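You operate a simulated robot arm through the tools that you are given. There is no shell and no other tool.

You run a simulated robot arm. Do the job below in one go: nothing can be reset, and whatever is moved stays where it is left.

## Task
Park the hook high over the HOOK mark and switch off.
Fine: key on, START; hook above 2.6 m, short of the limit switch; key off last; leave the stop and the speed switch.

It is judged by the outcome, as a careful person would: the job done as asked, and still so three seconds after it is handed in. It fails if anything else is knocked over, pushed out of place, dropped, spilled or broken.

## Robot
A 7-joint arm with a three-finger gripper on a trunk, on a base that moves. Base frame: it is fixed to the floor where the robot stands at the start and does not move with it; the origin is under the middle of the robot, x ahead of it, y to its left, z up. Readings come in mm, rad, newtons and seconds.
It reaches about 957 mm from its shoulder. Its first joint turns from -2.897 to 2.897 rad. Places, roughly: key switch [900, 0, 1100]; mushroom button [1100, -200, 1300]; speed switch [900, -100, 1100]; square marked hook [-1100, -700, 0]. Payload 2.69 kg.
Tool frame: the origin (TCP) lies between the finger pads and is the grasp point; the fingertips stand 29 mm ahead of it; z points along the fingers, y is the line along which they close. The gripper opens to 120 mm; its body begins 78 mm behind the TCP.
Orientation is that of the tool frame in the base frame, as [roll, pitch, yaw] about the fixed x, y, z axes, in that order (R = Rz(yaw) Ry(pitch) Rx(roll)). With the fingers straight down and closing along the base's y, the tool's x points along the base's -x, its y along +y and its z along -z.

## Interface
- The arm moves only by the tool jog_arm. Its arguments are lists of equal length, an entry for each row: "linear": the shift along the tool's x, y, z in mm, a list of three; "rotation": the turn, a rotation vector about the tool's x, y, z in rad, a list of three; "jaw": the gripper command, from -1 (shut) to 1 (fully open), values between in proportion. In form: {"linear": [[x, y, z], ...], "rotation": [[wx, wy, wz], ...], "jaw": [jaw, ...]}. A call has 1 to 20 rows; each row is the pose to reach, as a shift and turn from the pose commanded when the call began, along the tool's axes at that moment. A row lasts 0.2 s, in which the tool goes at most 50 mm and 0.15 rad; a call with a longer step from one row to the next is refused whole, and so is a gripper value outside its range. A pose out of reach is approached as far as the arm can. The call stops where the force on the tool passes 40 N (or 10 N more than at its start, if that is more) or the arm is blocked; 0.2 s more then pass. Each finger travels about 40 mm/s and halts on what it meets, pressing with about 34 N; the grip force reading is that of the motor and also rises with nothing between the fingers. The clock runs only during rows and for 0.2 s after the last one: add rows that repeat a pose to give the fingers time. The reply holds the time, the measured pose of the TCP, the force on the tool along the base axes, the opening and the grip force, in the units named above and with some noise, with the torque about the TCP (base axes, N m) and any sound that the robot's microphone picked up, and new pictures: "pictures" is both (left out), scene, wrist or none.
- Cameras (640 x 400 px; columns grow to the right, rows downward): "scene" is now at [248.7, 10.6, 1214.2]; the picture's right is [0.13, -0.99, 0.00], its down [-0.29, -0.04, -0.96] and it looks along [0.95, 0.12, -0.29] (base axes); focal length 264 px, centre (320, 200). "wrist" rides on the gripper at [63, 0, -104] in the tool frame; the picture's right is [0.00, 1.00, 0.00], its down [-0.83, 0.00, -0.56] and it looks along [-0.56, 0.00, 0.83] (tool axes); focal length 275 px, centre (320, 200). There is no depth. A picture from a camera that has moved, and an enlarged one, comes with that camera's place and axes in the base frame and with its lens.
- raise_lower(by): slides the trunk up (or, below 0, down) by that many mm; the arm and the scene camera ride with it, the base frame stays. It gives what a move gives, with no picture.
- drive_base(legs): drives the robot by 1 to 6 legs, each [ahead, left, turn to the left] in mm, mm and rad, along the robot's own axes; the way and the turn of a leg run together, so that a leg with both is an arc; at most 1500 mm and 3.142 rad a leg. The arm and the cameras ride along, it lands a little off, and it stops where it bumps. It gives what a move gives, and a new picture of the scene camera.
- head_to(pan, tilt): turns the head with the scene camera to pan (to the left, within 1.501 rad either way) and tilt (down, from -0.506 to 1.204), counted from straight ahead of the robot. It gives what a move gives, and a new picture of the scene camera.
- inspect(camera, box): a new picture of the part [left, top, right, bottom] of that camera's present view, enlarged. It takes no simulated time.
- job_done(): hands the job in; it is judged then, once.

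Nothing tells you exact positions but the pictures and the camera data. Unless the task says otherwise, let go and move clear before handing in.

The tools are called after ">>>" as a command line: name --argument value ..., lists and objects as JSON in quotes. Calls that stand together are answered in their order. jog_arm: Moves the arm, as the interface text tells. Its arguments: {"type":"object","properties":{"linear":{"type":"array"},"rotation":{"type":"array"},"jaw":{"type":"array"},"pictures":{"type":"string","enum":["both","scene","wrist","none"]}},"required":["linear","rotation","jaw"]} The other tools are called the same way: raise_lower (by) moves the trunk up or down; drive_base (legs) drives the base; head_to (pan, tilt) turns the head that bears the scene camera; inspect (camera, box) takes an enlarged picture of a part of a camera's view; job_done () hands the job in.

At the start:

```text
t: 0.0
tool_pos: [532.4, 216.1, 1000.0]
tool_rot: [-3.141, -0.001, -3.141]
ft_force: [0.5, 0.7, -0.4]
ft_torque: [0.0, 0.02, -0.02]
opening: 120.0
gripper_force: 0.1
trunk travel left (down, up): [-432.0, 181.0]
robot x, y, heading: [0.9, 0.6, 0.006]
head pan, tilt (commanded): [0.129, 0.298]
```

scene: 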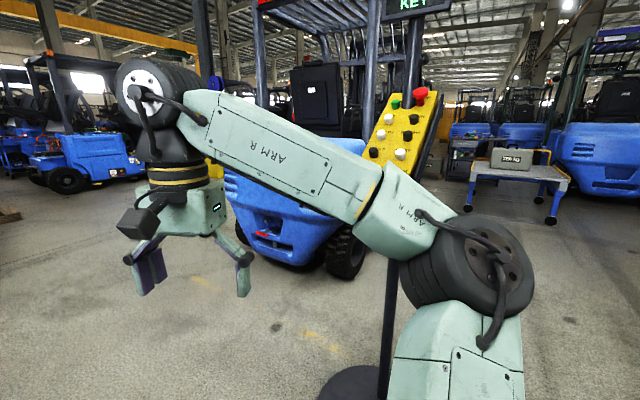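
wrist: 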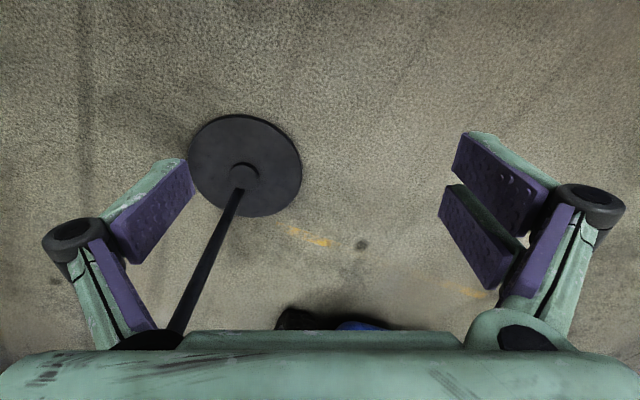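

I see a yellow crane pendant on a stand ahead, with buttons, a red mushroom, and a display reading "KEY". I'll take a closer look at the panel and the display before moving.

>>> inspect --camera "scene" --box '[340, 70, 460, 190]'

>>> inspect --camera "scene" --box '[360, 0, 480, 75]'

```text
3.33 times, centred on (400, 130) of scene
camera zoom: at [248.7, 10.6, 1214.2], right [0.13, -0.99, 0.0], down [-0.29, -0.04, -0.96], along [0.95, 0.12, -0.29], focal length 880 px, centre (53, 433)
```

zoom: 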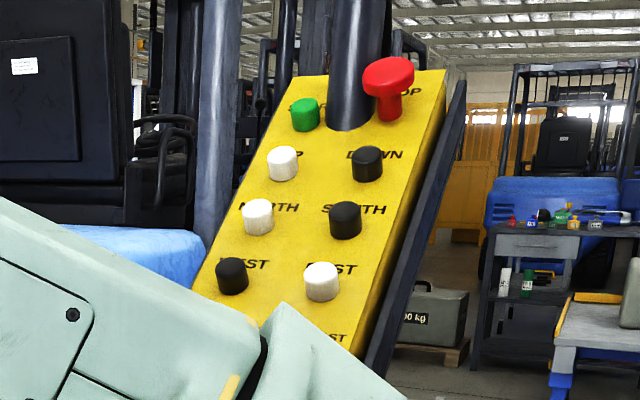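

```text
5.33 times, centred on (420, 38) of scene
camera zoom: at [248.7, 10.6, 1214.2], right [0.13, -0.99, 0.0], down [-0.29, -0.04, -0.96], along [0.95, 0.12, -0.29], focal length 1407 px, centre (-213, 1067)
```

zoom: 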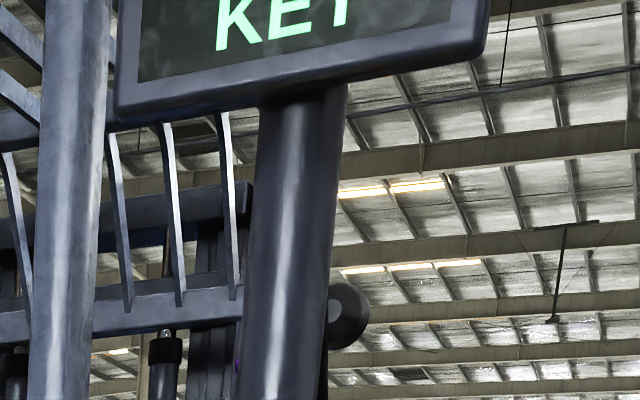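

The panel has START, STOP, UP/DOWN, NORTH/SOUTH, WEST/EAST, and a lower row hidden by the arm. I'll look up at the display, then around for the hook and crane.

>>> head_to --pan -0.1 --tilt -0.25

>>> head_to --pan 1.5 --tilt -0.2

>>> head_to --pan -1.5 --tilt -0.2

>>> head_to --pan -1.5 --tilt 0.5

```text
t: 1.0
tool_pos: [532.9, 216.1, 1001.0]
tool_rot: [3.14, -0.001, -3.142]
ft_force: [-0.3, -0.1, 0.0]
ft_torque: [-0.02, -0.01, 0.0]
opening: 119.5
gripper_force: 0.1
trunk travel left (down, up): [-432.0, 181.0]
robot x, y, heading: [-0.1, -1.1, 0.001]
head pan, tilt (commanded): [-0.099, -0.25]
camera scene: at [236.8, -9.5, 1263.2], right [-0.1, -1.0, 0.0], down [0.24, -0.02, -0.97], along [0.96, -0.1, 0.25], focal length 264 px, centre (320, 200)
```

scene: 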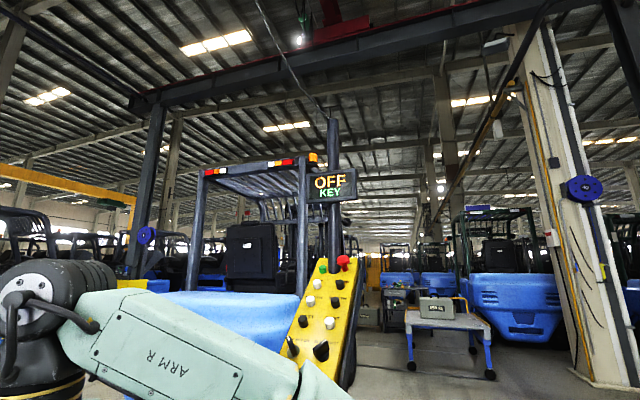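

```text
t: 2.6
tool_pos: [532.3, 216.6, 1000.3]
tool_rot: [-3.141, -0.001, -3.14]
ft_force: [0.7, -0.2, 0.8]
ft_torque: [0.01, -0.03, -0.01]
opening: 120.1
gripper_force: 0.0
trunk travel left (down, up): [-432.0, 181.0]
robot x, y, heading: [-0.4, -2.0, 0.0]
head pan, tilt (commanded): [1.499, -0.201]
camera scene: at [162.1, 81.5, 1259.3], right [1.0, -0.07, 0.0], down [0.01, 0.2, -0.98], along [0.07, 0.98, 0.2], focal length 264 px, centre (320, 200)
```

scene: 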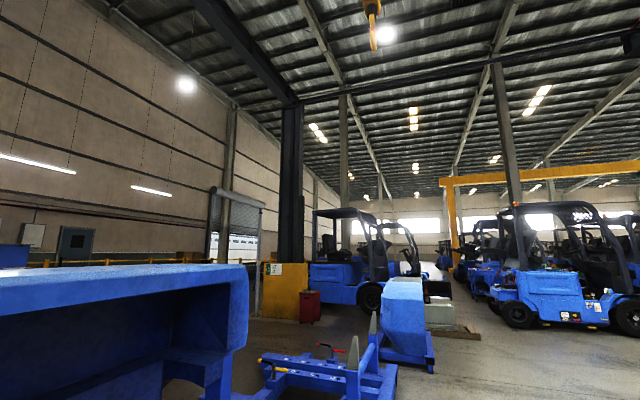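

```text
t: 5.2
tool_pos: [532.6, 216.5, 999.2]
tool_rot: [-3.14, 0.001, 3.14]
ft_force: [0.0, -1.1, -0.4]
ft_torque: [0.0, -0.02, 0.02]
opening: 120.1
gripper_force: 0.0
trunk travel left (down, up): [-432.0, 181.0]
robot x, y, heading: [0.7, -2.4, -0.003]
head pan, tilt (commanded): [-1.499, -0.201]
camera scene: at [162.1, -84.5, 1259.3], right [-1.0, -0.07, 0.0], down [0.01, -0.2, -0.98], along [0.07, -0.98, 0.2], focal length 264 px, centre (320, 200)
```

scene: 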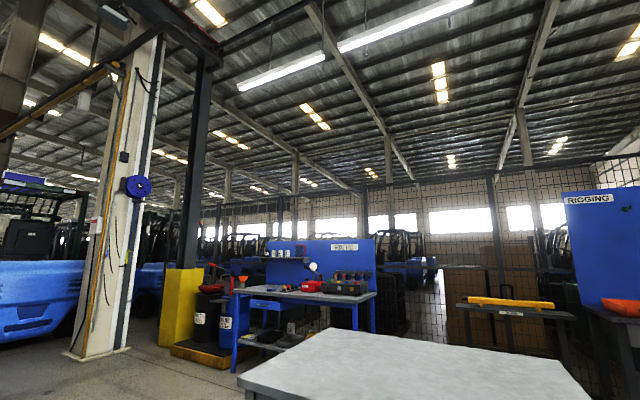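

```text
t: 6.3
tool_pos: [531.3, 215.4, 998.7]
tool_rot: [3.141, -0.001, 3.14]
ft_force: [-0.1, 0.5, -0.2]
ft_torque: [0.0, -0.02, 0.01]
opening: 120.1
gripper_force: 0.0
trunk travel left (down, up): [-432.0, 181.0]
robot x, y, heading: [1.9, 0.2, 0.001]
head pan, tilt (commanded): [-1.499, 0.499]
camera scene: at [162.6, -92.3, 1195.8], right [-1.0, -0.07, 0.0], down [-0.03, 0.48, -0.88], along [0.06, -0.88, -0.48], focal length 264 px, centre (320, 200)
```

scene: 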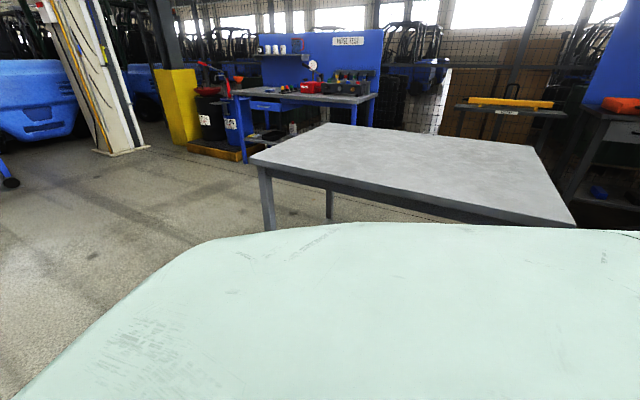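

The display reads OFF / KEY, and the hook hangs off to my left. I'll look higher at the hook and crane, and then inspect the panel.

>>> head_to --pan 1.3 --tilt -0.5

>>> inspect --camera "scene" --box '[260, 0, 500, 200]'

>>> head_to --pan 0.5 --tilt -0.5

>>> head_to --pan -0.4 --tilt -0.5

>>> head_to --pan -1.2 --tilt -0.5

```text
t: 8.8
tool_pos: [532.8, 217.2, 1000.3]
tool_rot: [3.141, -0.001, 3.141]
ft_force: [0.0, 0.1, -0.1]
ft_torque: [0.0, -0.02, -0.01]
opening: 119.8
gripper_force: 0.0
trunk travel left (down, up): [-432.0, 181.0]
robot x, y, heading: [4.8, -2.9, 0.002]
head pan, tilt (commanded): [1.3, -0.499]
camera scene: at [174.0, 63.1, 1281.8], right [0.96, -0.27, 0.0], down [0.13, 0.46, -0.88], along [0.23, 0.85, 0.48], focal length 264 px, centre (320, 200)
```

scene: 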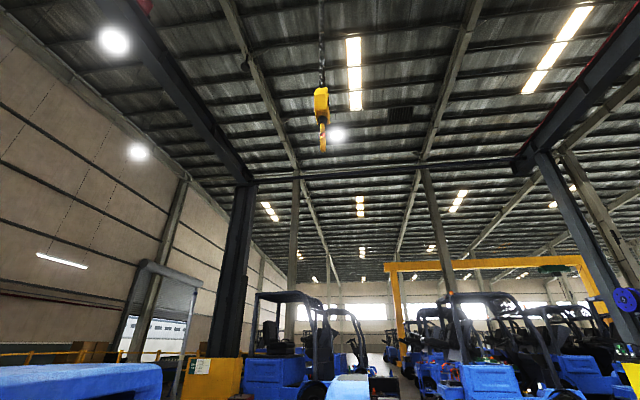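

```text
2.00 times, centred on (380, 100) of scene
camera zoom: at [174.0, 63.1, 1281.8], right [0.96, -0.27, 0.0], down [0.13, 0.46, -0.88], along [0.23, 0.85, 0.48], focal length 528 px, centre (200, 400)
```

zoom: 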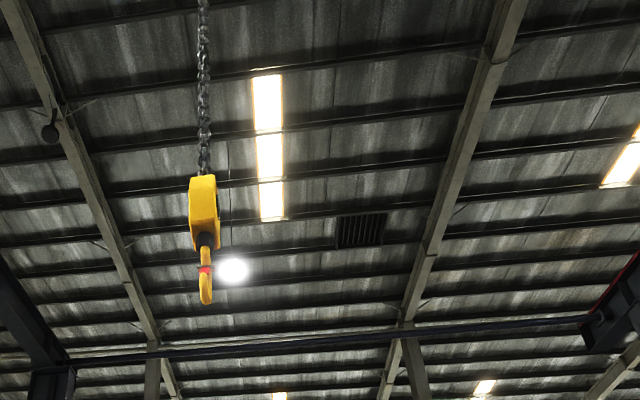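

```text
t: 9.9
tool_pos: [530.6, 215.5, 1001.1]
tool_rot: [-3.141, 0.0, 3.141]
ft_force: [0.2, 0.6, 0.7]
ft_torque: [0.01, 0.0, -0.01]
opening: 120.0
gripper_force: 0.1
trunk travel left (down, up): [-432.0, 181.0]
robot x, y, heading: [-5.6, 1.8, 0.0]
head pan, tilt (commanded): [0.499, -0.499]
camera scene: at [214.9, 30.6, 1281.9], right [0.48, -0.88, 0.0], down [0.42, 0.23, -0.88], along [0.77, 0.42, 0.48], focal length 264 px, centre (320, 200)
```

scene: 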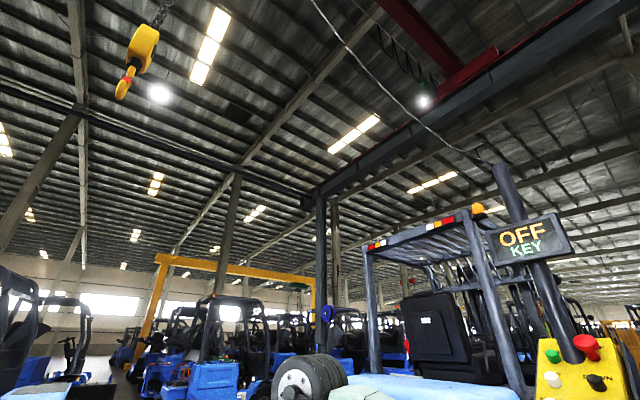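

```text
t: 11.1
tool_pos: [532.0, 216.8, 1000.7]
tool_rot: [3.141, 0.001, 3.141]
ft_force: [-0.3, 0.7, 0.0]
ft_torque: [0.01, 0.01, -0.03]
opening: 120.1
gripper_force: 0.1
trunk travel left (down, up): [-432.0, 181.0]
robot x, y, heading: [1.4, -2.9, -0.001]
head pan, tilt (commanded): [-0.4, -0.499]
camera scene: at [217.9, -27.5, 1281.9], right [-0.39, -0.92, 0.0], down [0.44, -0.19, -0.88], along [0.81, -0.34, 0.48], focal length 264 px, centre (320, 200)
```

scene: 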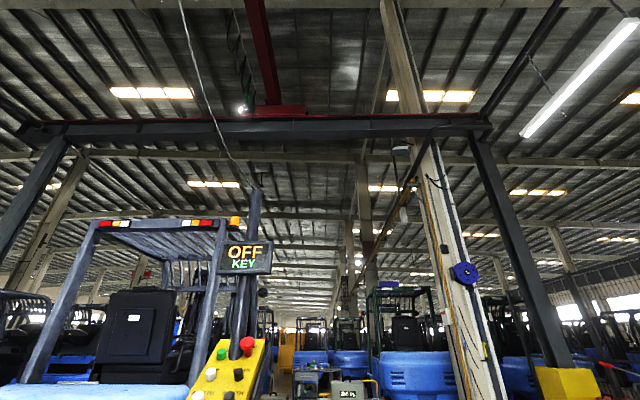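

```text
t: 12.2
tool_pos: [531.8, 215.7, 1000.9]
tool_rot: [-3.141, 0.0, -3.141]
ft_force: [-0.6, 0.4, 0.5]
ft_torque: [0.01, 0.01, 0.01]
opening: 119.8
gripper_force: 0.1
trunk travel left (down, up): [-432.0, 181.0]
robot x, y, heading: [3.3, -2.2, 0.002]
head pan, tilt (commanded): [-1.201, -0.499]
camera scene: at [180.4, -64.0, 1281.9], right [-0.93, -0.36, 0.0], down [0.17, -0.45, -0.88], along [0.32, -0.82, 0.48], focal length 264 px, centre (320, 200)
```

scene: 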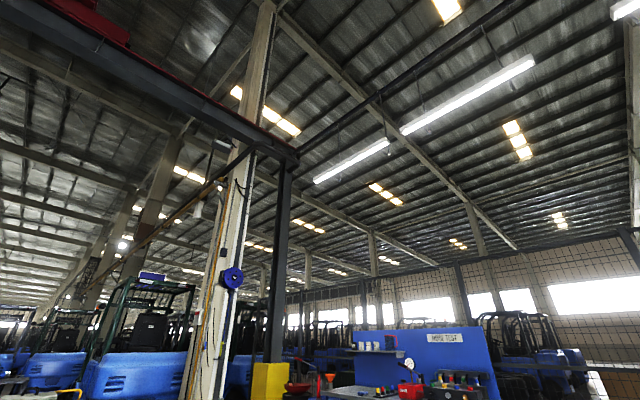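

The hook hangs at about 2.3–2.6 m, front-left of me, on a red bridge crane. Next I'll look at the panel's lower row (key, speed switch).

>>> head_to --pan -0.1 --tilt 0.2

>>> inspect --camera "scene" --box '[240, 60, 440, 260]'

```text
t: 13.6
tool_pos: [533.0, 216.9, 1000.2]
tool_rot: [3.14, -0.001, -3.141]
ft_force: [0.4, 0.1, 0.2]
ft_torque: [-0.03, 0.03, 0.03]
opening: 120.3
gripper_force: 0.1
trunk travel left (down, up): [-432.0, 181.0]
robot x, y, heading: [2.5, -0.9, -0.005]
head pan, tilt (commanded): [-0.099, 0.201]
camera scene: at [248.8, -10.8, 1223.4], right [-0.1, -0.99, 0.0], down [-0.2, 0.02, -0.98], along [0.98, -0.1, -0.2], focal length 264 px, centre (320, 200)
```

scene: 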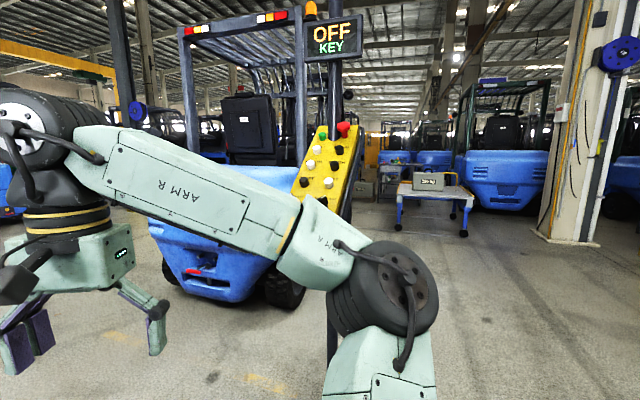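

```text
2.00 times, centred on (340, 160) of scene
camera zoom: at [248.8, -10.8, 1223.4], right [-0.1, -0.99, 0.0], down [-0.2, 0.02, -0.98], along [0.98, -0.1, -0.2], focal length 528 px, centre (280, 280)
```

zoom: 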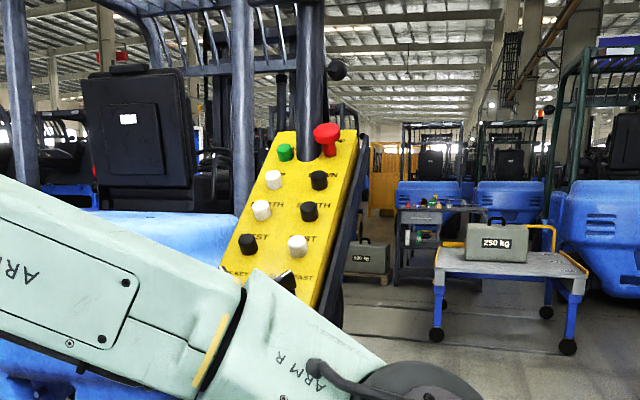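

The arm hides the lower row (KEY and SLOW/FAST). I'll raise the trunk to look down on the panel and get a second viewpoint for triangulation.

>>> inspect --camera "scene" --box '[280, 110, 380, 210]'

>>> raise_lower --by 170

>>> head_to --pan -0.1 --tilt 0.4

>>> inspect --camera "scene" --box '[270, 110, 390, 230]'

```text
4.00 times, centred on (330, 160) of scene
camera zoom: at [248.8, -10.8, 1223.4], right [-0.1, -0.99, 0.0], down [-0.2, 0.02, -0.98], along [0.98, -0.1, -0.2], focal length 1056 px, centre (280, 360)
```

zoom: 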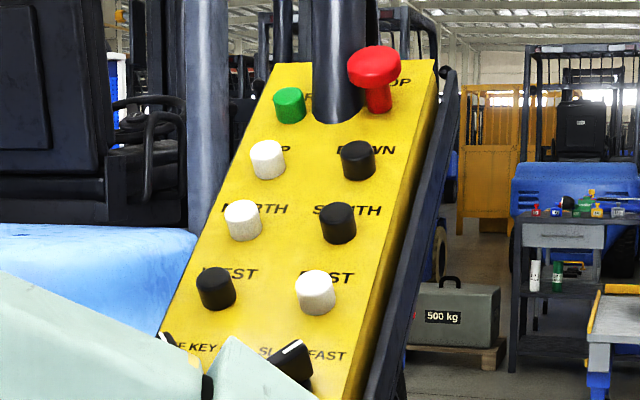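

```text
t: 15.5
tool_pos: [532.9, 216.3, 1169.9]
tool_rot: [3.139, 0.0, 3.141]
ft_force: [0.0, -0.2, -0.5]
ft_torque: [0.02, 0.0, 0.02]
opening: 120.2
gripper_force: 0.0
trunk travel left (down, up): [-602.0, 11.0]
robot x, y, heading: [3.0, -0.8, 0.001]
head pan, tilt (commanded): [-0.099, 0.201]
```

```text
t: 16.2
tool_pos: [532.5, 217.6, 1170.7]
tool_rot: [3.139, 0.001, 3.141]
ft_force: [0.9, 0.2, 0.1]
ft_torque: [0.0, 0.02, 0.0]
opening: 120.0
gripper_force: 0.0
trunk travel left (down, up): [-602.0, 11.0]
robot x, y, heading: [-1.2, -3.7, -0.002]
head pan, tilt (commanded): [-0.099, 0.4]
camera scene: at [248.3, -10.7, 1374.9], right [-0.1, -1.0, 0.0], down [-0.39, 0.04, -0.92], along [0.92, -0.09, -0.39], focal length 264 px, centre (320, 200)
```

scene: 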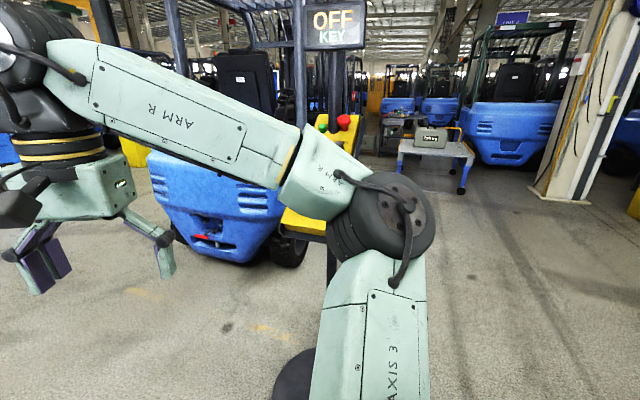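

```text
3.33 times, centred on (330, 170) of scene
camera zoom: at [248.3, -10.7, 1374.9], right [-0.1, -1.0, 0.0], down [-0.39, 0.04, -0.92], along [0.92, -0.09, -0.39], focal length 880 px, centre (287, 300)
```

zoom: 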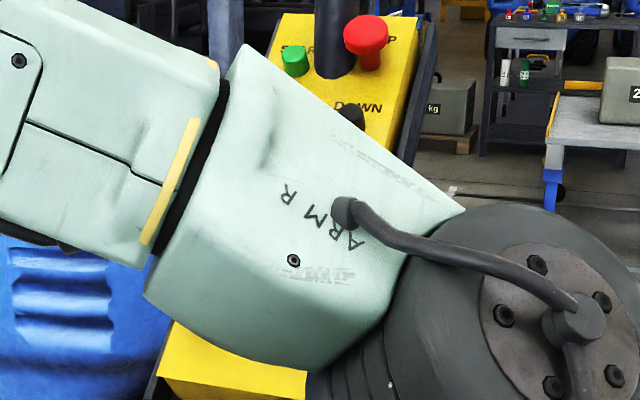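

The panel is a sloped face, yawed a bit to my left; rough positions fit the given ones. Before moving the base I'll look down at my own base and check the surroundings on the left, and look at the blue thing there.

>>> head_to --pan 0.0 --tilt 1.2

>>> head_to --pan 1.5 --tilt 0.6

>>> head_to --pan -1.5 --tilt 0.9

```text
t: 17.4
tool_pos: [531.4, 216.9, 1170.1]
tool_rot: [3.141, 0.0, 3.141]
ft_force: [0.7, -0.2, 1.0]
ft_torque: [0.0, 0.01, 0.0]
opening: 120.2
gripper_force: 0.0
trunk travel left (down, up): [-602.0, 11.0]
robot x, y, heading: [1.1, 1.5, -0.002]
head pan, tilt (commanded): [0.0, 1.201]
camera scene: at [212.1, -1.5, 1312.0], right [0.0, -1.0, 0.0], down [-0.93, 0.0, -0.36], along [0.36, 0.0, -0.93], focal length 264 px, centre (320, 200)
```

scene: 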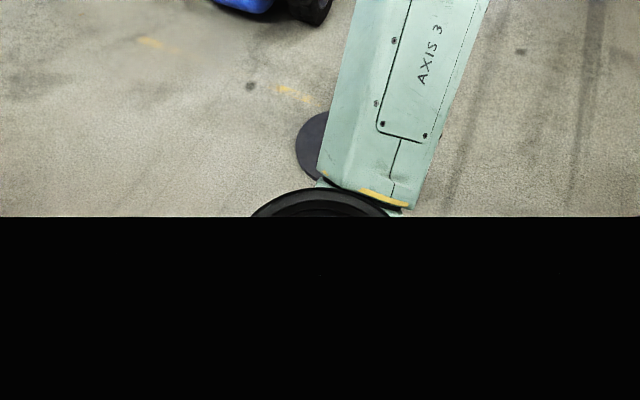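

```text
t: 18.9
tool_pos: [532.9, 216.2, 1170.8]
tool_rot: [3.141, 0.0, 3.14]
ft_force: [0.1, -1.2, 0.2]
ft_torque: [-0.01, -0.01, -0.02]
opening: 119.9
gripper_force: 0.1
trunk travel left (down, up): [-602.0, 11.0]
robot x, y, heading: [3.8, -1.9, 0.0]
head pan, tilt (commanded): [1.499, 0.6]
camera scene: at [162.5, 86.6, 1356.6], right [1.0, -0.07, 0.0], down [-0.04, -0.56, -0.82], along [0.06, 0.82, -0.57], focal length 264 px, centre (320, 200)
```

scene: 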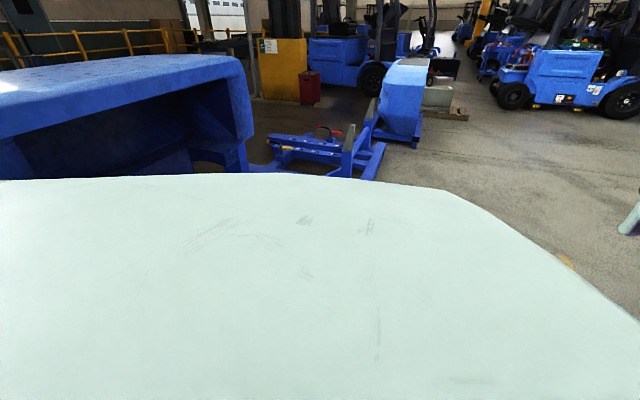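

```text
t: 21.6
tool_pos: [530.9, 215.7, 1169.3]
tool_rot: [3.141, 0.001, 3.14]
ft_force: [-0.2, 0.7, -0.1]
ft_torque: [0.0, -0.01, -0.01]
opening: 120.1
gripper_force: 0.1
trunk travel left (down, up): [-602.0, 11.0]
robot x, y, heading: [-1.5, 1.9, 0.0]
head pan, tilt (commanded): [-1.499, 0.901]
camera scene: at [161.5, -76.8, 1331.8], right [-1.0, -0.07, 0.0], down [-0.06, 0.78, -0.62], along [0.04, -0.62, -0.78], focal length 264 px, centre (320, 200)
```

scene: 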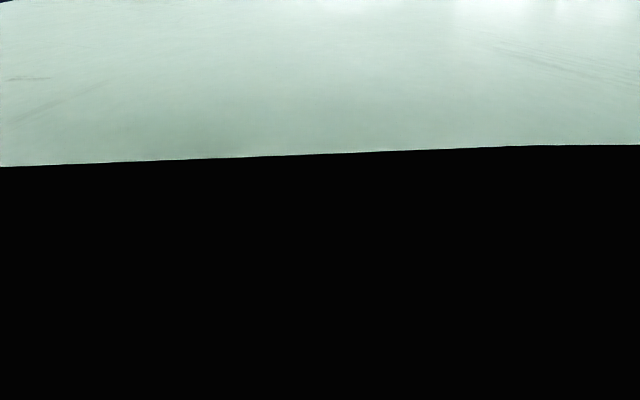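

The robot's own torso is the mint surface; nothing is close to my sides (blue unit ~1.4 m left, table ~0.9 m right). I'll turn right by 0.6 rad in place so that both the panel and the far end of the crane's way can be seen, and check the view.

>>> drive_base --legs '[[0, 0, -0.6]]'

>>> head_to --pan -1.5 --tilt 0.3

>>> head_to --pan -1.5 --tilt -0.5

>>> head_to --pan 1.5 --tilt -0.5

```text
t: 23.6
tool_pos: [559.6, -123.9, 1170.6]
tool_rot: [3.141, 0.001, 2.537]
ft_force: [0.5, 0.1, -0.5]
ft_torque: [0.02, 0.03, -0.02]
opening: 120.2
gripper_force: 0.1
trunk travel left (down, up): [-602.0, 11.0]
robot x, y, heading: [5.7, 2.4, -0.606]
head pan, tilt (commanded): [-1.499, 0.901]
camera scene: at [89.9, -155.4, 1331.8], right [-0.86, 0.51, 0.0], down [0.4, 0.67, -0.62], along [-0.32, -0.53, -0.78], focal length 264 px, centre (320, 200)
```

scene: 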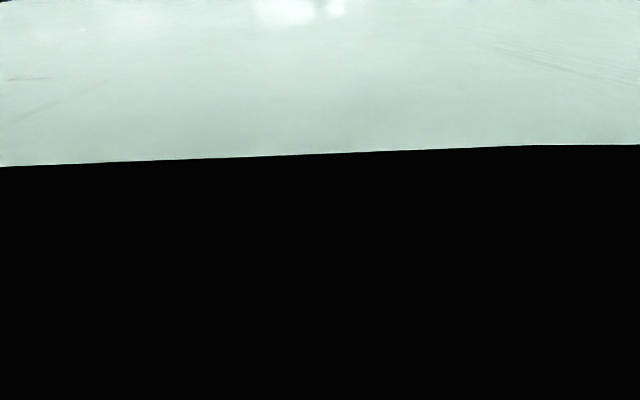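

```text
t: 24.6
tool_pos: [560.8, -124.5, 1170.1]
tool_rot: [3.141, -0.002, 2.537]
ft_force: [-0.8, 0.2, -0.6]
ft_torque: [0.01, 0.01, 0.03]
opening: 119.8
gripper_force: 0.0
trunk travel left (down, up): [-602.0, 11.0]
robot x, y, heading: [-0.5, -1.1, -0.608]
head pan, tilt (commanded): [-1.499, 0.3]
camera scene: at [80.9, -170.6, 1384.0], right [-0.86, 0.51, 0.0], down [0.15, 0.26, -0.95], along [-0.49, -0.82, -0.3], focal length 264 px, centre (320, 200)
```

scene: 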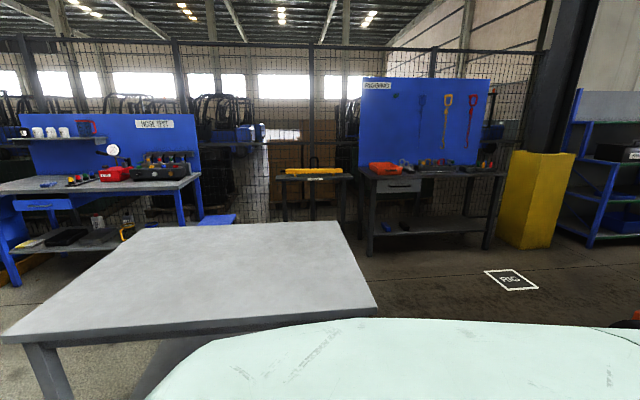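

```text
t: 25.8
tool_pos: [560.6, -125.0, 1170.5]
tool_rot: [3.141, 0.001, 2.536]
ft_force: [-0.5, 0.5, -0.1]
ft_torque: [0.02, 0.03, 0.01]
opening: 120.1
gripper_force: 0.0
trunk travel left (down, up): [-602.0, 11.0]
robot x, y, heading: [-0.9, 0.8, -0.606]
head pan, tilt (commanded): [-1.499, -0.499]
camera scene: at [94.3, -148.0, 1451.8], right [-0.86, 0.51, 0.0], down [-0.24, -0.41, -0.88], along [-0.45, -0.76, 0.48], focal length 264 px, centre (320, 200)
```

scene: 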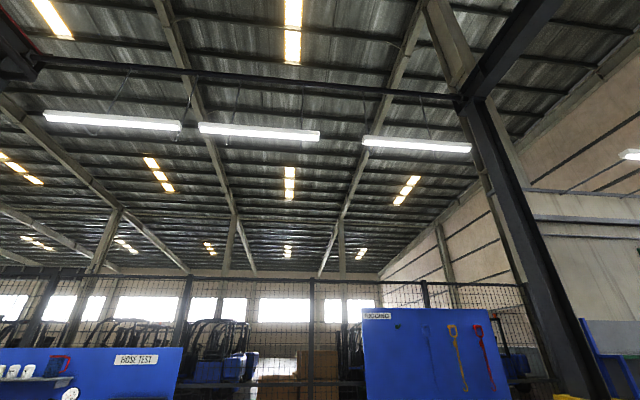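

```text
t: 28.4
tool_pos: [559.7, -125.0, 1170.0]
tool_rot: [-3.141, 0.001, 2.537]
ft_force: [-0.1, 0.3, 0.3]
ft_torque: [0.0, -0.01, 0.01]
opening: 120.1
gripper_force: 0.1
trunk travel left (down, up): [-602.0, 11.0]
robot x, y, heading: [-0.9, 3.2, -0.606]
head pan, tilt (commanded): [1.499, -0.499]
camera scene: at [170.4, -38.0, 1451.9], right [0.78, -0.63, 0.0], down [0.3, 0.37, -0.88], along [0.55, 0.68, 0.48], focal length 264 px, centre (320, 200)
```

scene: 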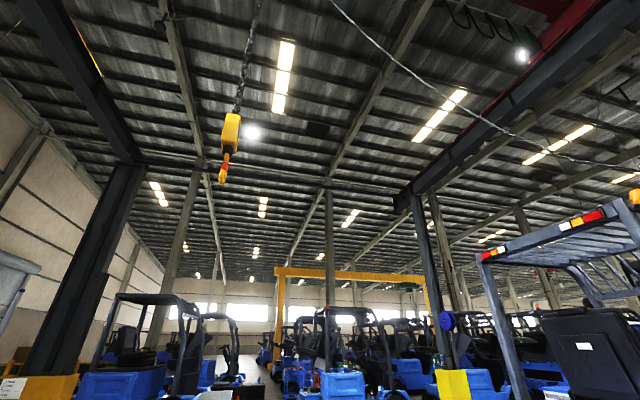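

I can see a mark labelled RIG on the floor (about [-2430, -1050]), which isn't the HOOK mark; the HOOK one is hidden by my shoulder. I'll turn further right to see the HOOK mark and what lies around it.

>>> inspect --camera "scene" --box '[180, 80, 280, 200]'

>>> drive_base --legs '[[0, 0, -0.9]]'

>>> head_to --pan -1.1 --tilt 0.6

```text
3.33 times, centred on (230, 140) of scene
camera zoom: at [170.4, -38.0, 1451.9], right [0.78, -0.63, 0.0], down [0.3, 0.37, -0.88], along [0.55, 0.68, 0.48], focal length 880 px, centre (620, 400)
```

zoom: 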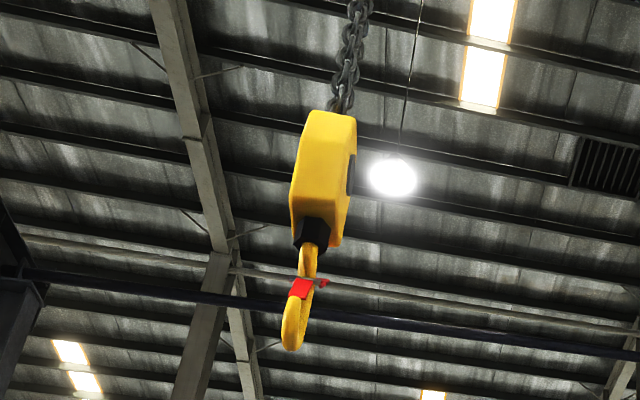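

```text
t: 31.2
tool_pos: [249.1, -517.8, 1170.5]
tool_rot: [3.141, 0.0, 1.633]
ft_force: [-0.2, -0.4, 0.7]
ft_torque: [0.0, 0.02, 0.02]
opening: 120.0
gripper_force: 0.0
trunk travel left (down, up): [-602.0, 11.0]
robot x, y, heading: [1.9, 3.4, -1.512]
head pan, tilt (commanded): [1.499, -0.499]
camera scene: at [76.5, -158.0, 1451.9], right [-0.01, -1.0, 0.0], down [0.48, -0.01, -0.88], along [0.88, -0.01, 0.48], focal length 264 px, centre (320, 200)
```

scene: 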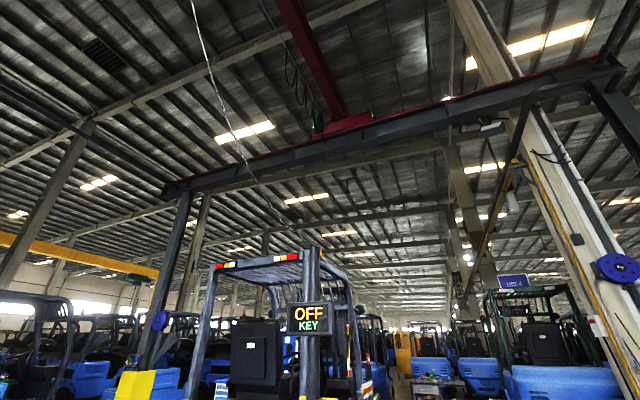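

```text
t: 33.5
tool_pos: [249.6, -516.8, 1169.2]
tool_rot: [-3.14, -0.001, 1.633]
ft_force: [0.7, -0.1, 0.0]
ft_torque: [0.0, -0.02, 0.0]
opening: 119.8
gripper_force: 0.0
trunk travel left (down, up): [-602.0, 11.0]
robot x, y, heading: [-3.9, -0.9, -1.511]
head pan, tilt (commanded): [-1.1, 0.6]
camera scene: at [-66.6, -202.1, 1356.6], right [-0.51, 0.86, 0.0], down [0.49, 0.29, -0.83], along [-0.71, -0.42, -0.56], focal length 264 px, centre (320, 200)
```

scene: 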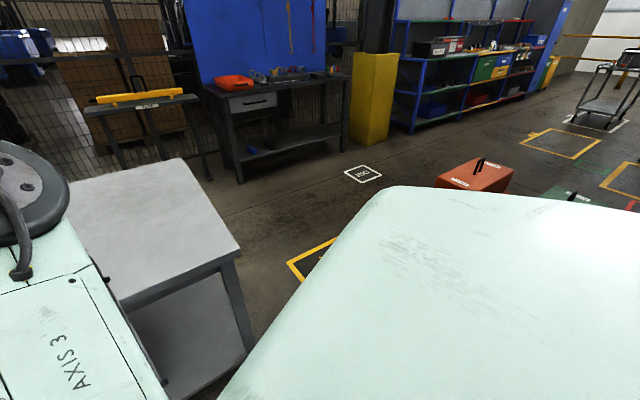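

A yellow-outlined square near the robot (partly hidden by my shoulder) is probably the HOOK mark. I'll turn a bit more to read it.

>>> drive_base --legs '[[0, 0, -0.75]]'

>>> head_to --pan -0.35 --tilt 0.6

```text
t: 35.9
tool_pos: [-157.4, -551.8, 1169.6]
tool_rot: [3.141, -0.001, 0.907]
ft_force: [-0.2, -0.1, -0.6]
ft_torque: [-0.01, 0.02, 0.0]
opening: 120.0
gripper_force: 0.0
trunk travel left (down, up): [-602.0, 11.0]
robot x, y, heading: [2.8, -0.7, -2.236]
head pan, tilt (commanded): [-1.1, 0.6]
camera scene: at [-182.9, -107.4, 1356.6], right [0.19, 0.98, 0.0], down [0.55, -0.11, -0.82], along [-0.81, 0.16, -0.57], focal length 264 px, centre (320, 200)
```

scene: 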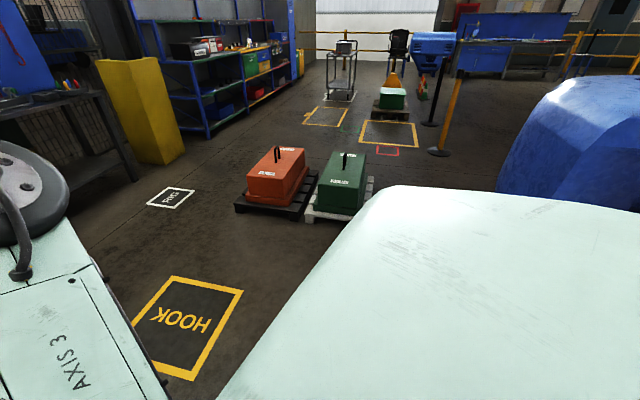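

```text
t: 37.0
tool_pos: [-156.7, -552.7, 1169.6]
tool_rot: [-3.142, 0.001, 0.906]
ft_force: [0.3, 0.2, 0.3]
ft_torque: [-0.05, 0.01, 0.03]
opening: 120.2
gripper_force: 0.0
trunk travel left (down, up): [-602.0, 11.0]
robot x, y, heading: [2.3, -1.3, -2.233]
head pan, tilt (commanded): [-0.351, 0.6]
camera scene: at [-171.1, -171.0, 1356.6], right [-0.53, 0.85, 0.0], down [0.48, 0.3, -0.83], along [-0.7, -0.44, -0.56], focal length 264 px, centre (320, 200)
```

scene: 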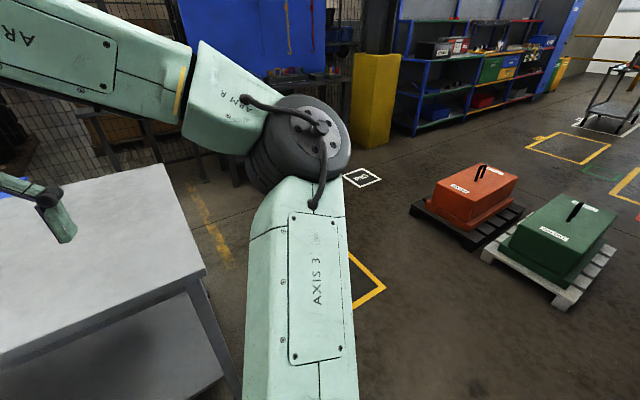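

The HOOK mark is a 500 mm yellow square centred about [-1136, -704]; the crane's axes look turned about -22° from mine, and I triangulate the hook tip at about [445, 994, 2066]. I'll turn back to heading -0.6 and sidle closer to the panel.

>>> drive_base --legs '[[0, 0, 1.63]]'

>>> head_to --pan 0.5 --tilt 0.45

```text
t: 41.4
tool_pos: [558.6, -131.5, 1170.0]
tool_rot: [-3.141, -0.001, 2.522]
ft_force: [0.2, 0.1, -0.2]
ft_torque: [-0.01, 0.02, 0.0]
opening: 120.2
gripper_force: 0.0
trunk travel left (down, up): [-602.0, 11.0]
robot x, y, heading: [2.1, 1.5, -0.62]
head pan, tilt (commanded): [-0.351, 0.6]
camera scene: at [177.1, -164.9, 1356.6], right [-0.82, -0.57, 0.0], down [-0.32, 0.47, -0.83], along [0.47, -0.68, -0.56], focal length 264 px, centre (320, 200)
```

scene: 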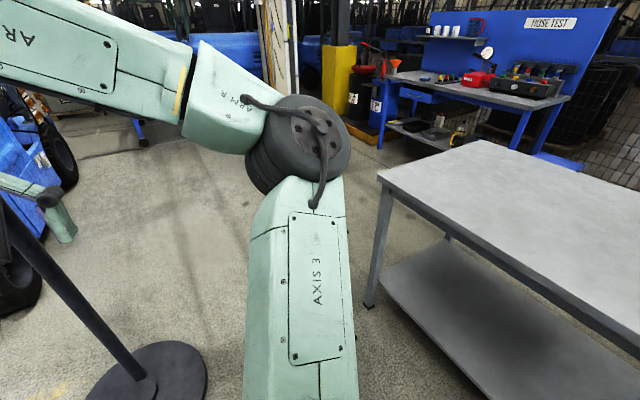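

```text
t: 42.6
tool_pos: [558.9, -132.7, 1170.8]
tool_rot: [3.14, 0.001, 2.522]
ft_force: [0.2, -1.1, -0.5]
ft_torque: [-0.01, 0.01, 0.02]
opening: 119.8
gripper_force: 0.0
trunk travel left (down, up): [-602.0, 11.0]
robot x, y, heading: [-0.3, -3.2, -0.62]
head pan, tilt (commanded): [0.499, 0.45]
camera scene: at [218.4, -103.1, 1370.1], right [-0.12, -0.99, 0.0], down [-0.43, 0.05, -0.9], along [0.89, -0.11, -0.44], focal length 264 px, centre (320, 200)
```

scene: 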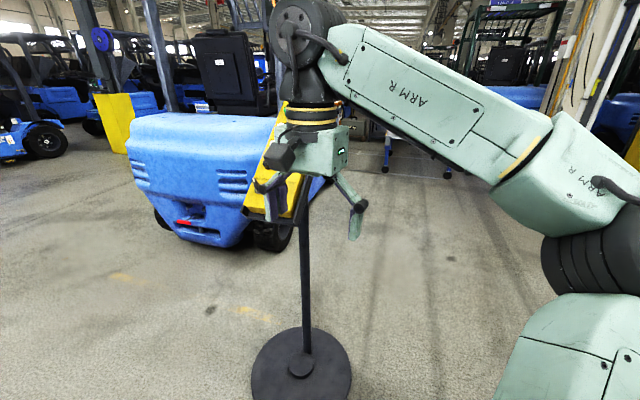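

The hand hides the panel from the head camera here, so I'll square the hand to the panel's yaw and tilt it toward the panel to view it with the wrist camera.

>>> jog_arm --linear '[[0, 0, 0], [0, 0, 0]]' --rotation '[[0, 0, -0.12], [0, 0, -0.228]]' --jaw '[1, 1]' --pictures "none"

>>> jog_arm --linear '[[0, 0, -20], [0, 0, -40], [0, 0, -60], [0, 0, -80], [0, 0, -100]]' --rotation '[[0, -0.12, 0], [0, -0.24, 0], [0, -0.36, 0], [0, -0.48, 0], [0, -0.6, 0]]' --jaw '[1, 1, 1, 1, 1]' --pictures "both"

```text
t: 43.2
tool_pos: [560.5, -132.4, 1169.6]
tool_rot: [-3.139, 0.001, 2.753]
ft_force: [0.0, -0.1, -1.1]
ft_torque: [0.02, 0.01, 0.01]
opening: 119.9
gripper_force: 0.1
trunk travel left (down, up): [-602.0, 11.0]
robot x, y, heading: [1.9, -1.0, -0.618]
head pan, tilt (commanded): [0.499, 0.45]
```

```text
t: 44.4
tool_pos: [561.9, -145.0, 1249.3]
tool_rot: [3.138, 0.603, 2.75]
ft_force: [-0.5, -0.4, -1.1]
ft_torque: [0.01, -0.01, 0.01]
opening: 120.3
gripper_force: 0.0
out of reach, approached as far as the arm can: row 2, 3, 4, 5
trunk travel left (down, up): [-602.0, 11.0]
robot x, y, heading: [0.0, 1.5, -0.618]
head pan, tilt (commanded): [0.499, 0.45]
camera scene: at [218.2, -103.0, 1370.2], right [-0.12, -0.99, 0.0], down [-0.43, 0.05, -0.9], along [0.89, -0.11, -0.43], focal length 264 px, centre (320, 200)
camera wrist: at [458.9, -103.0, 1299.8], right [0.38, 0.93, 0.0], down [0.34, -0.14, 0.93], along [0.86, -0.35, -0.37], focal length 275 px, centre (320, 200)
```

scene: 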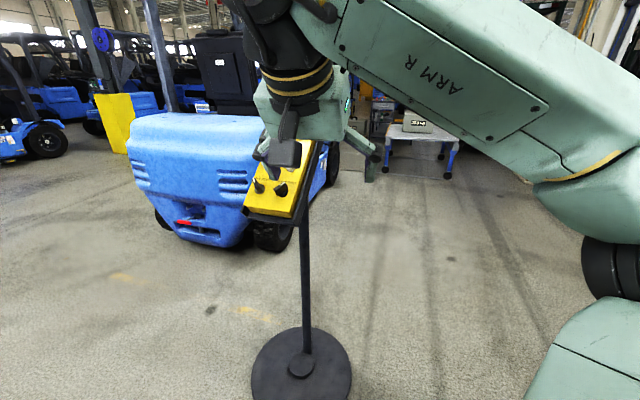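
wrist: 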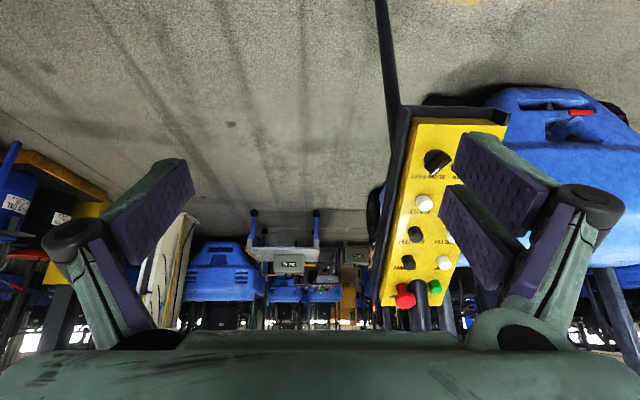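

The panel is visible in the wrist view and its yaw matches my estimate. I'll move the base a little ahead and left so the panel is centred and in good reach.

>>> drive_base --legs '[[57, 163, 0.018]]'

>>> jog_arm --linear '[[0, 0, 0]]' --rotation '[[0, 0, 0]]' --jaw '[1]' --pictures "wrist"

>>> inspect --camera "wrist" --box '[200, 60, 480, 340]'

```text
t: 46.3
tool_pos: [704.9, -34.0, 1248.4]
tool_rot: [3.138, 0.602, 2.768]
ft_force: [-0.3, -0.1, -0.6]
ft_torque: [-0.01, -0.02, -0.02]
opening: 119.9
gripper_force: 0.1
trunk travel left (down, up): [-602.0, 11.0]
robot x, y, heading: [140.9, 101.2, -0.602]
head pan, tilt (commanded): [0.499, 0.45]
camera scene: at [360.6, 2.5, 1370.1], right [-0.1, -0.99, 0.0], down [-0.43, 0.04, -0.9], along [0.9, -0.09, -0.44], focal length 264 px, centre (320, 200)
```

scene: 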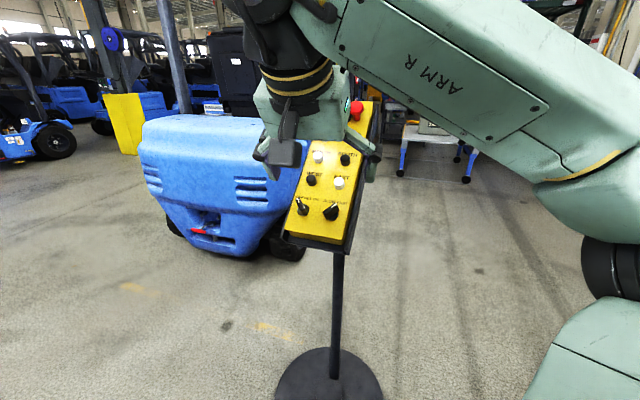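

```text
t: 46.7
tool_pos: [704.1, -33.1, 1247.8]
tool_rot: [3.138, 0.601, 2.769]
ft_force: [0.0, 0.1, 0.4]
ft_torque: [0.01, -0.03, 0.03]
opening: 120.1
gripper_force: 0.1
trunk travel left (down, up): [-602.0, 11.0]
robot x, y, heading: [141.1, 105.7, -0.606]
head pan, tilt (commanded): [0.499, 0.45]
camera wrist: at [601.1, 6.7, 1299.6], right [0.36, 0.93, 0.0], down [0.35, -0.13, 0.93], along [0.87, -0.33, -0.37], focal length 275 px, centre (320, 200)
```

wrist: 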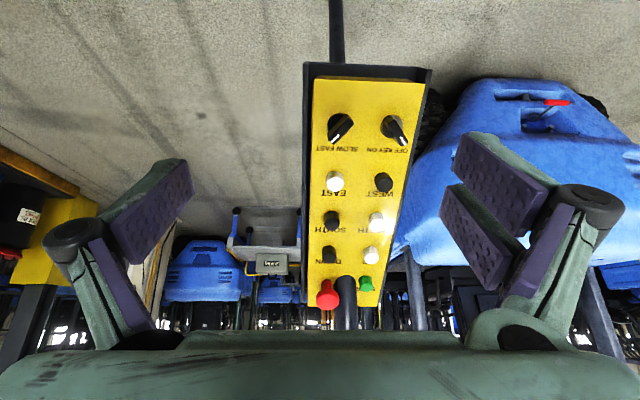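

```text
1.43 times, centred on (340, 200) of wrist
camera zoom: at [601.1, 6.7, 1299.6], right [0.36, 0.93, 0.0], down [0.35, -0.13, 0.93], along [0.87, -0.33, -0.37], focal length 393 px, centre (291, 200)
```

zoom: 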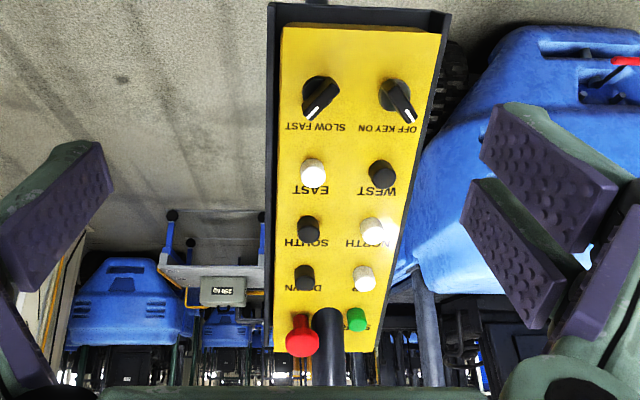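

Key pointer is at OFF, speed switch at FAST. I'll get a precise zoom from the head camera for triangulation against the wrist view.

>>> inspect --camera "scene" --box '[270, 90, 400, 260]'

>>> inspect --camera "wrist" --box '[290, 60, 450, 180]'

>>> inspect --camera "wrist" --box '[290, 150, 450, 320]'

```text
2.35 times, centred on (335, 175) of scene
camera zoom: at [360.4, 2.4, 1370.1], right [-0.1, -0.99, 0.0], down [-0.43, 0.04, -0.9], along [0.9, -0.09, -0.44], focal length 621 px, centre (285, 259)
```

zoom: 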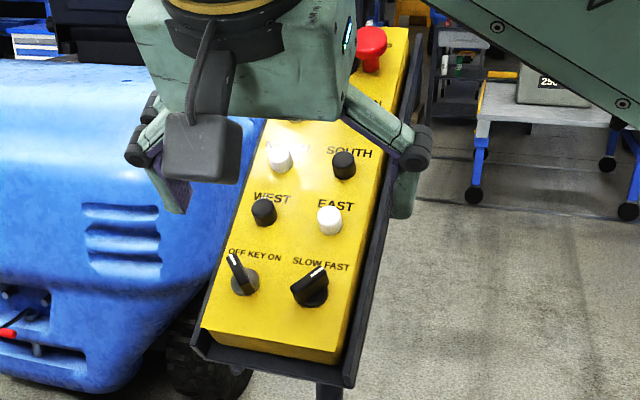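

```text
3.33 times, centred on (370, 120) of wrist
camera zoom: at [601.1, 6.7, 1299.6], right [0.36, 0.93, 0.0], down [0.35, -0.13, 0.93], along [0.87, -0.33, -0.37], focal length 918 px, centre (153, 467)
```

zoom: 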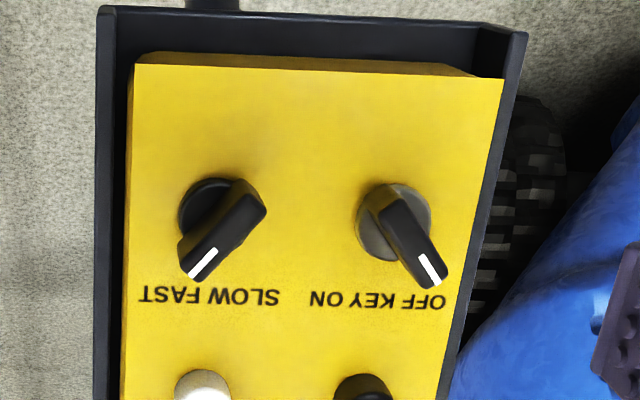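

```text
2.35 times, centred on (370, 235) of wrist
camera zoom: at [601.1, 6.7, 1299.6], right [0.36, 0.93, 0.0], down [0.35, -0.13, 0.93], along [0.87, -0.33, -0.37], focal length 648 px, centre (202, 118)
```

zoom: 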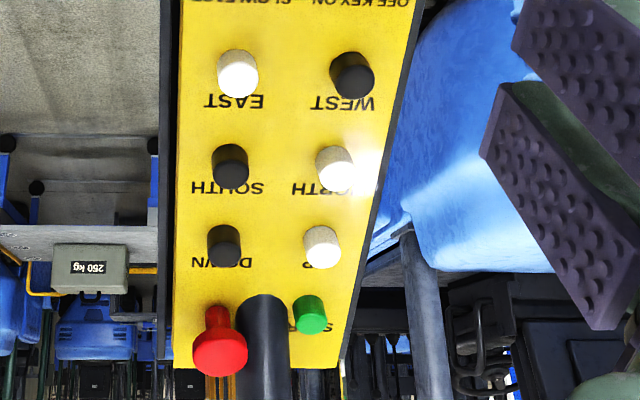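

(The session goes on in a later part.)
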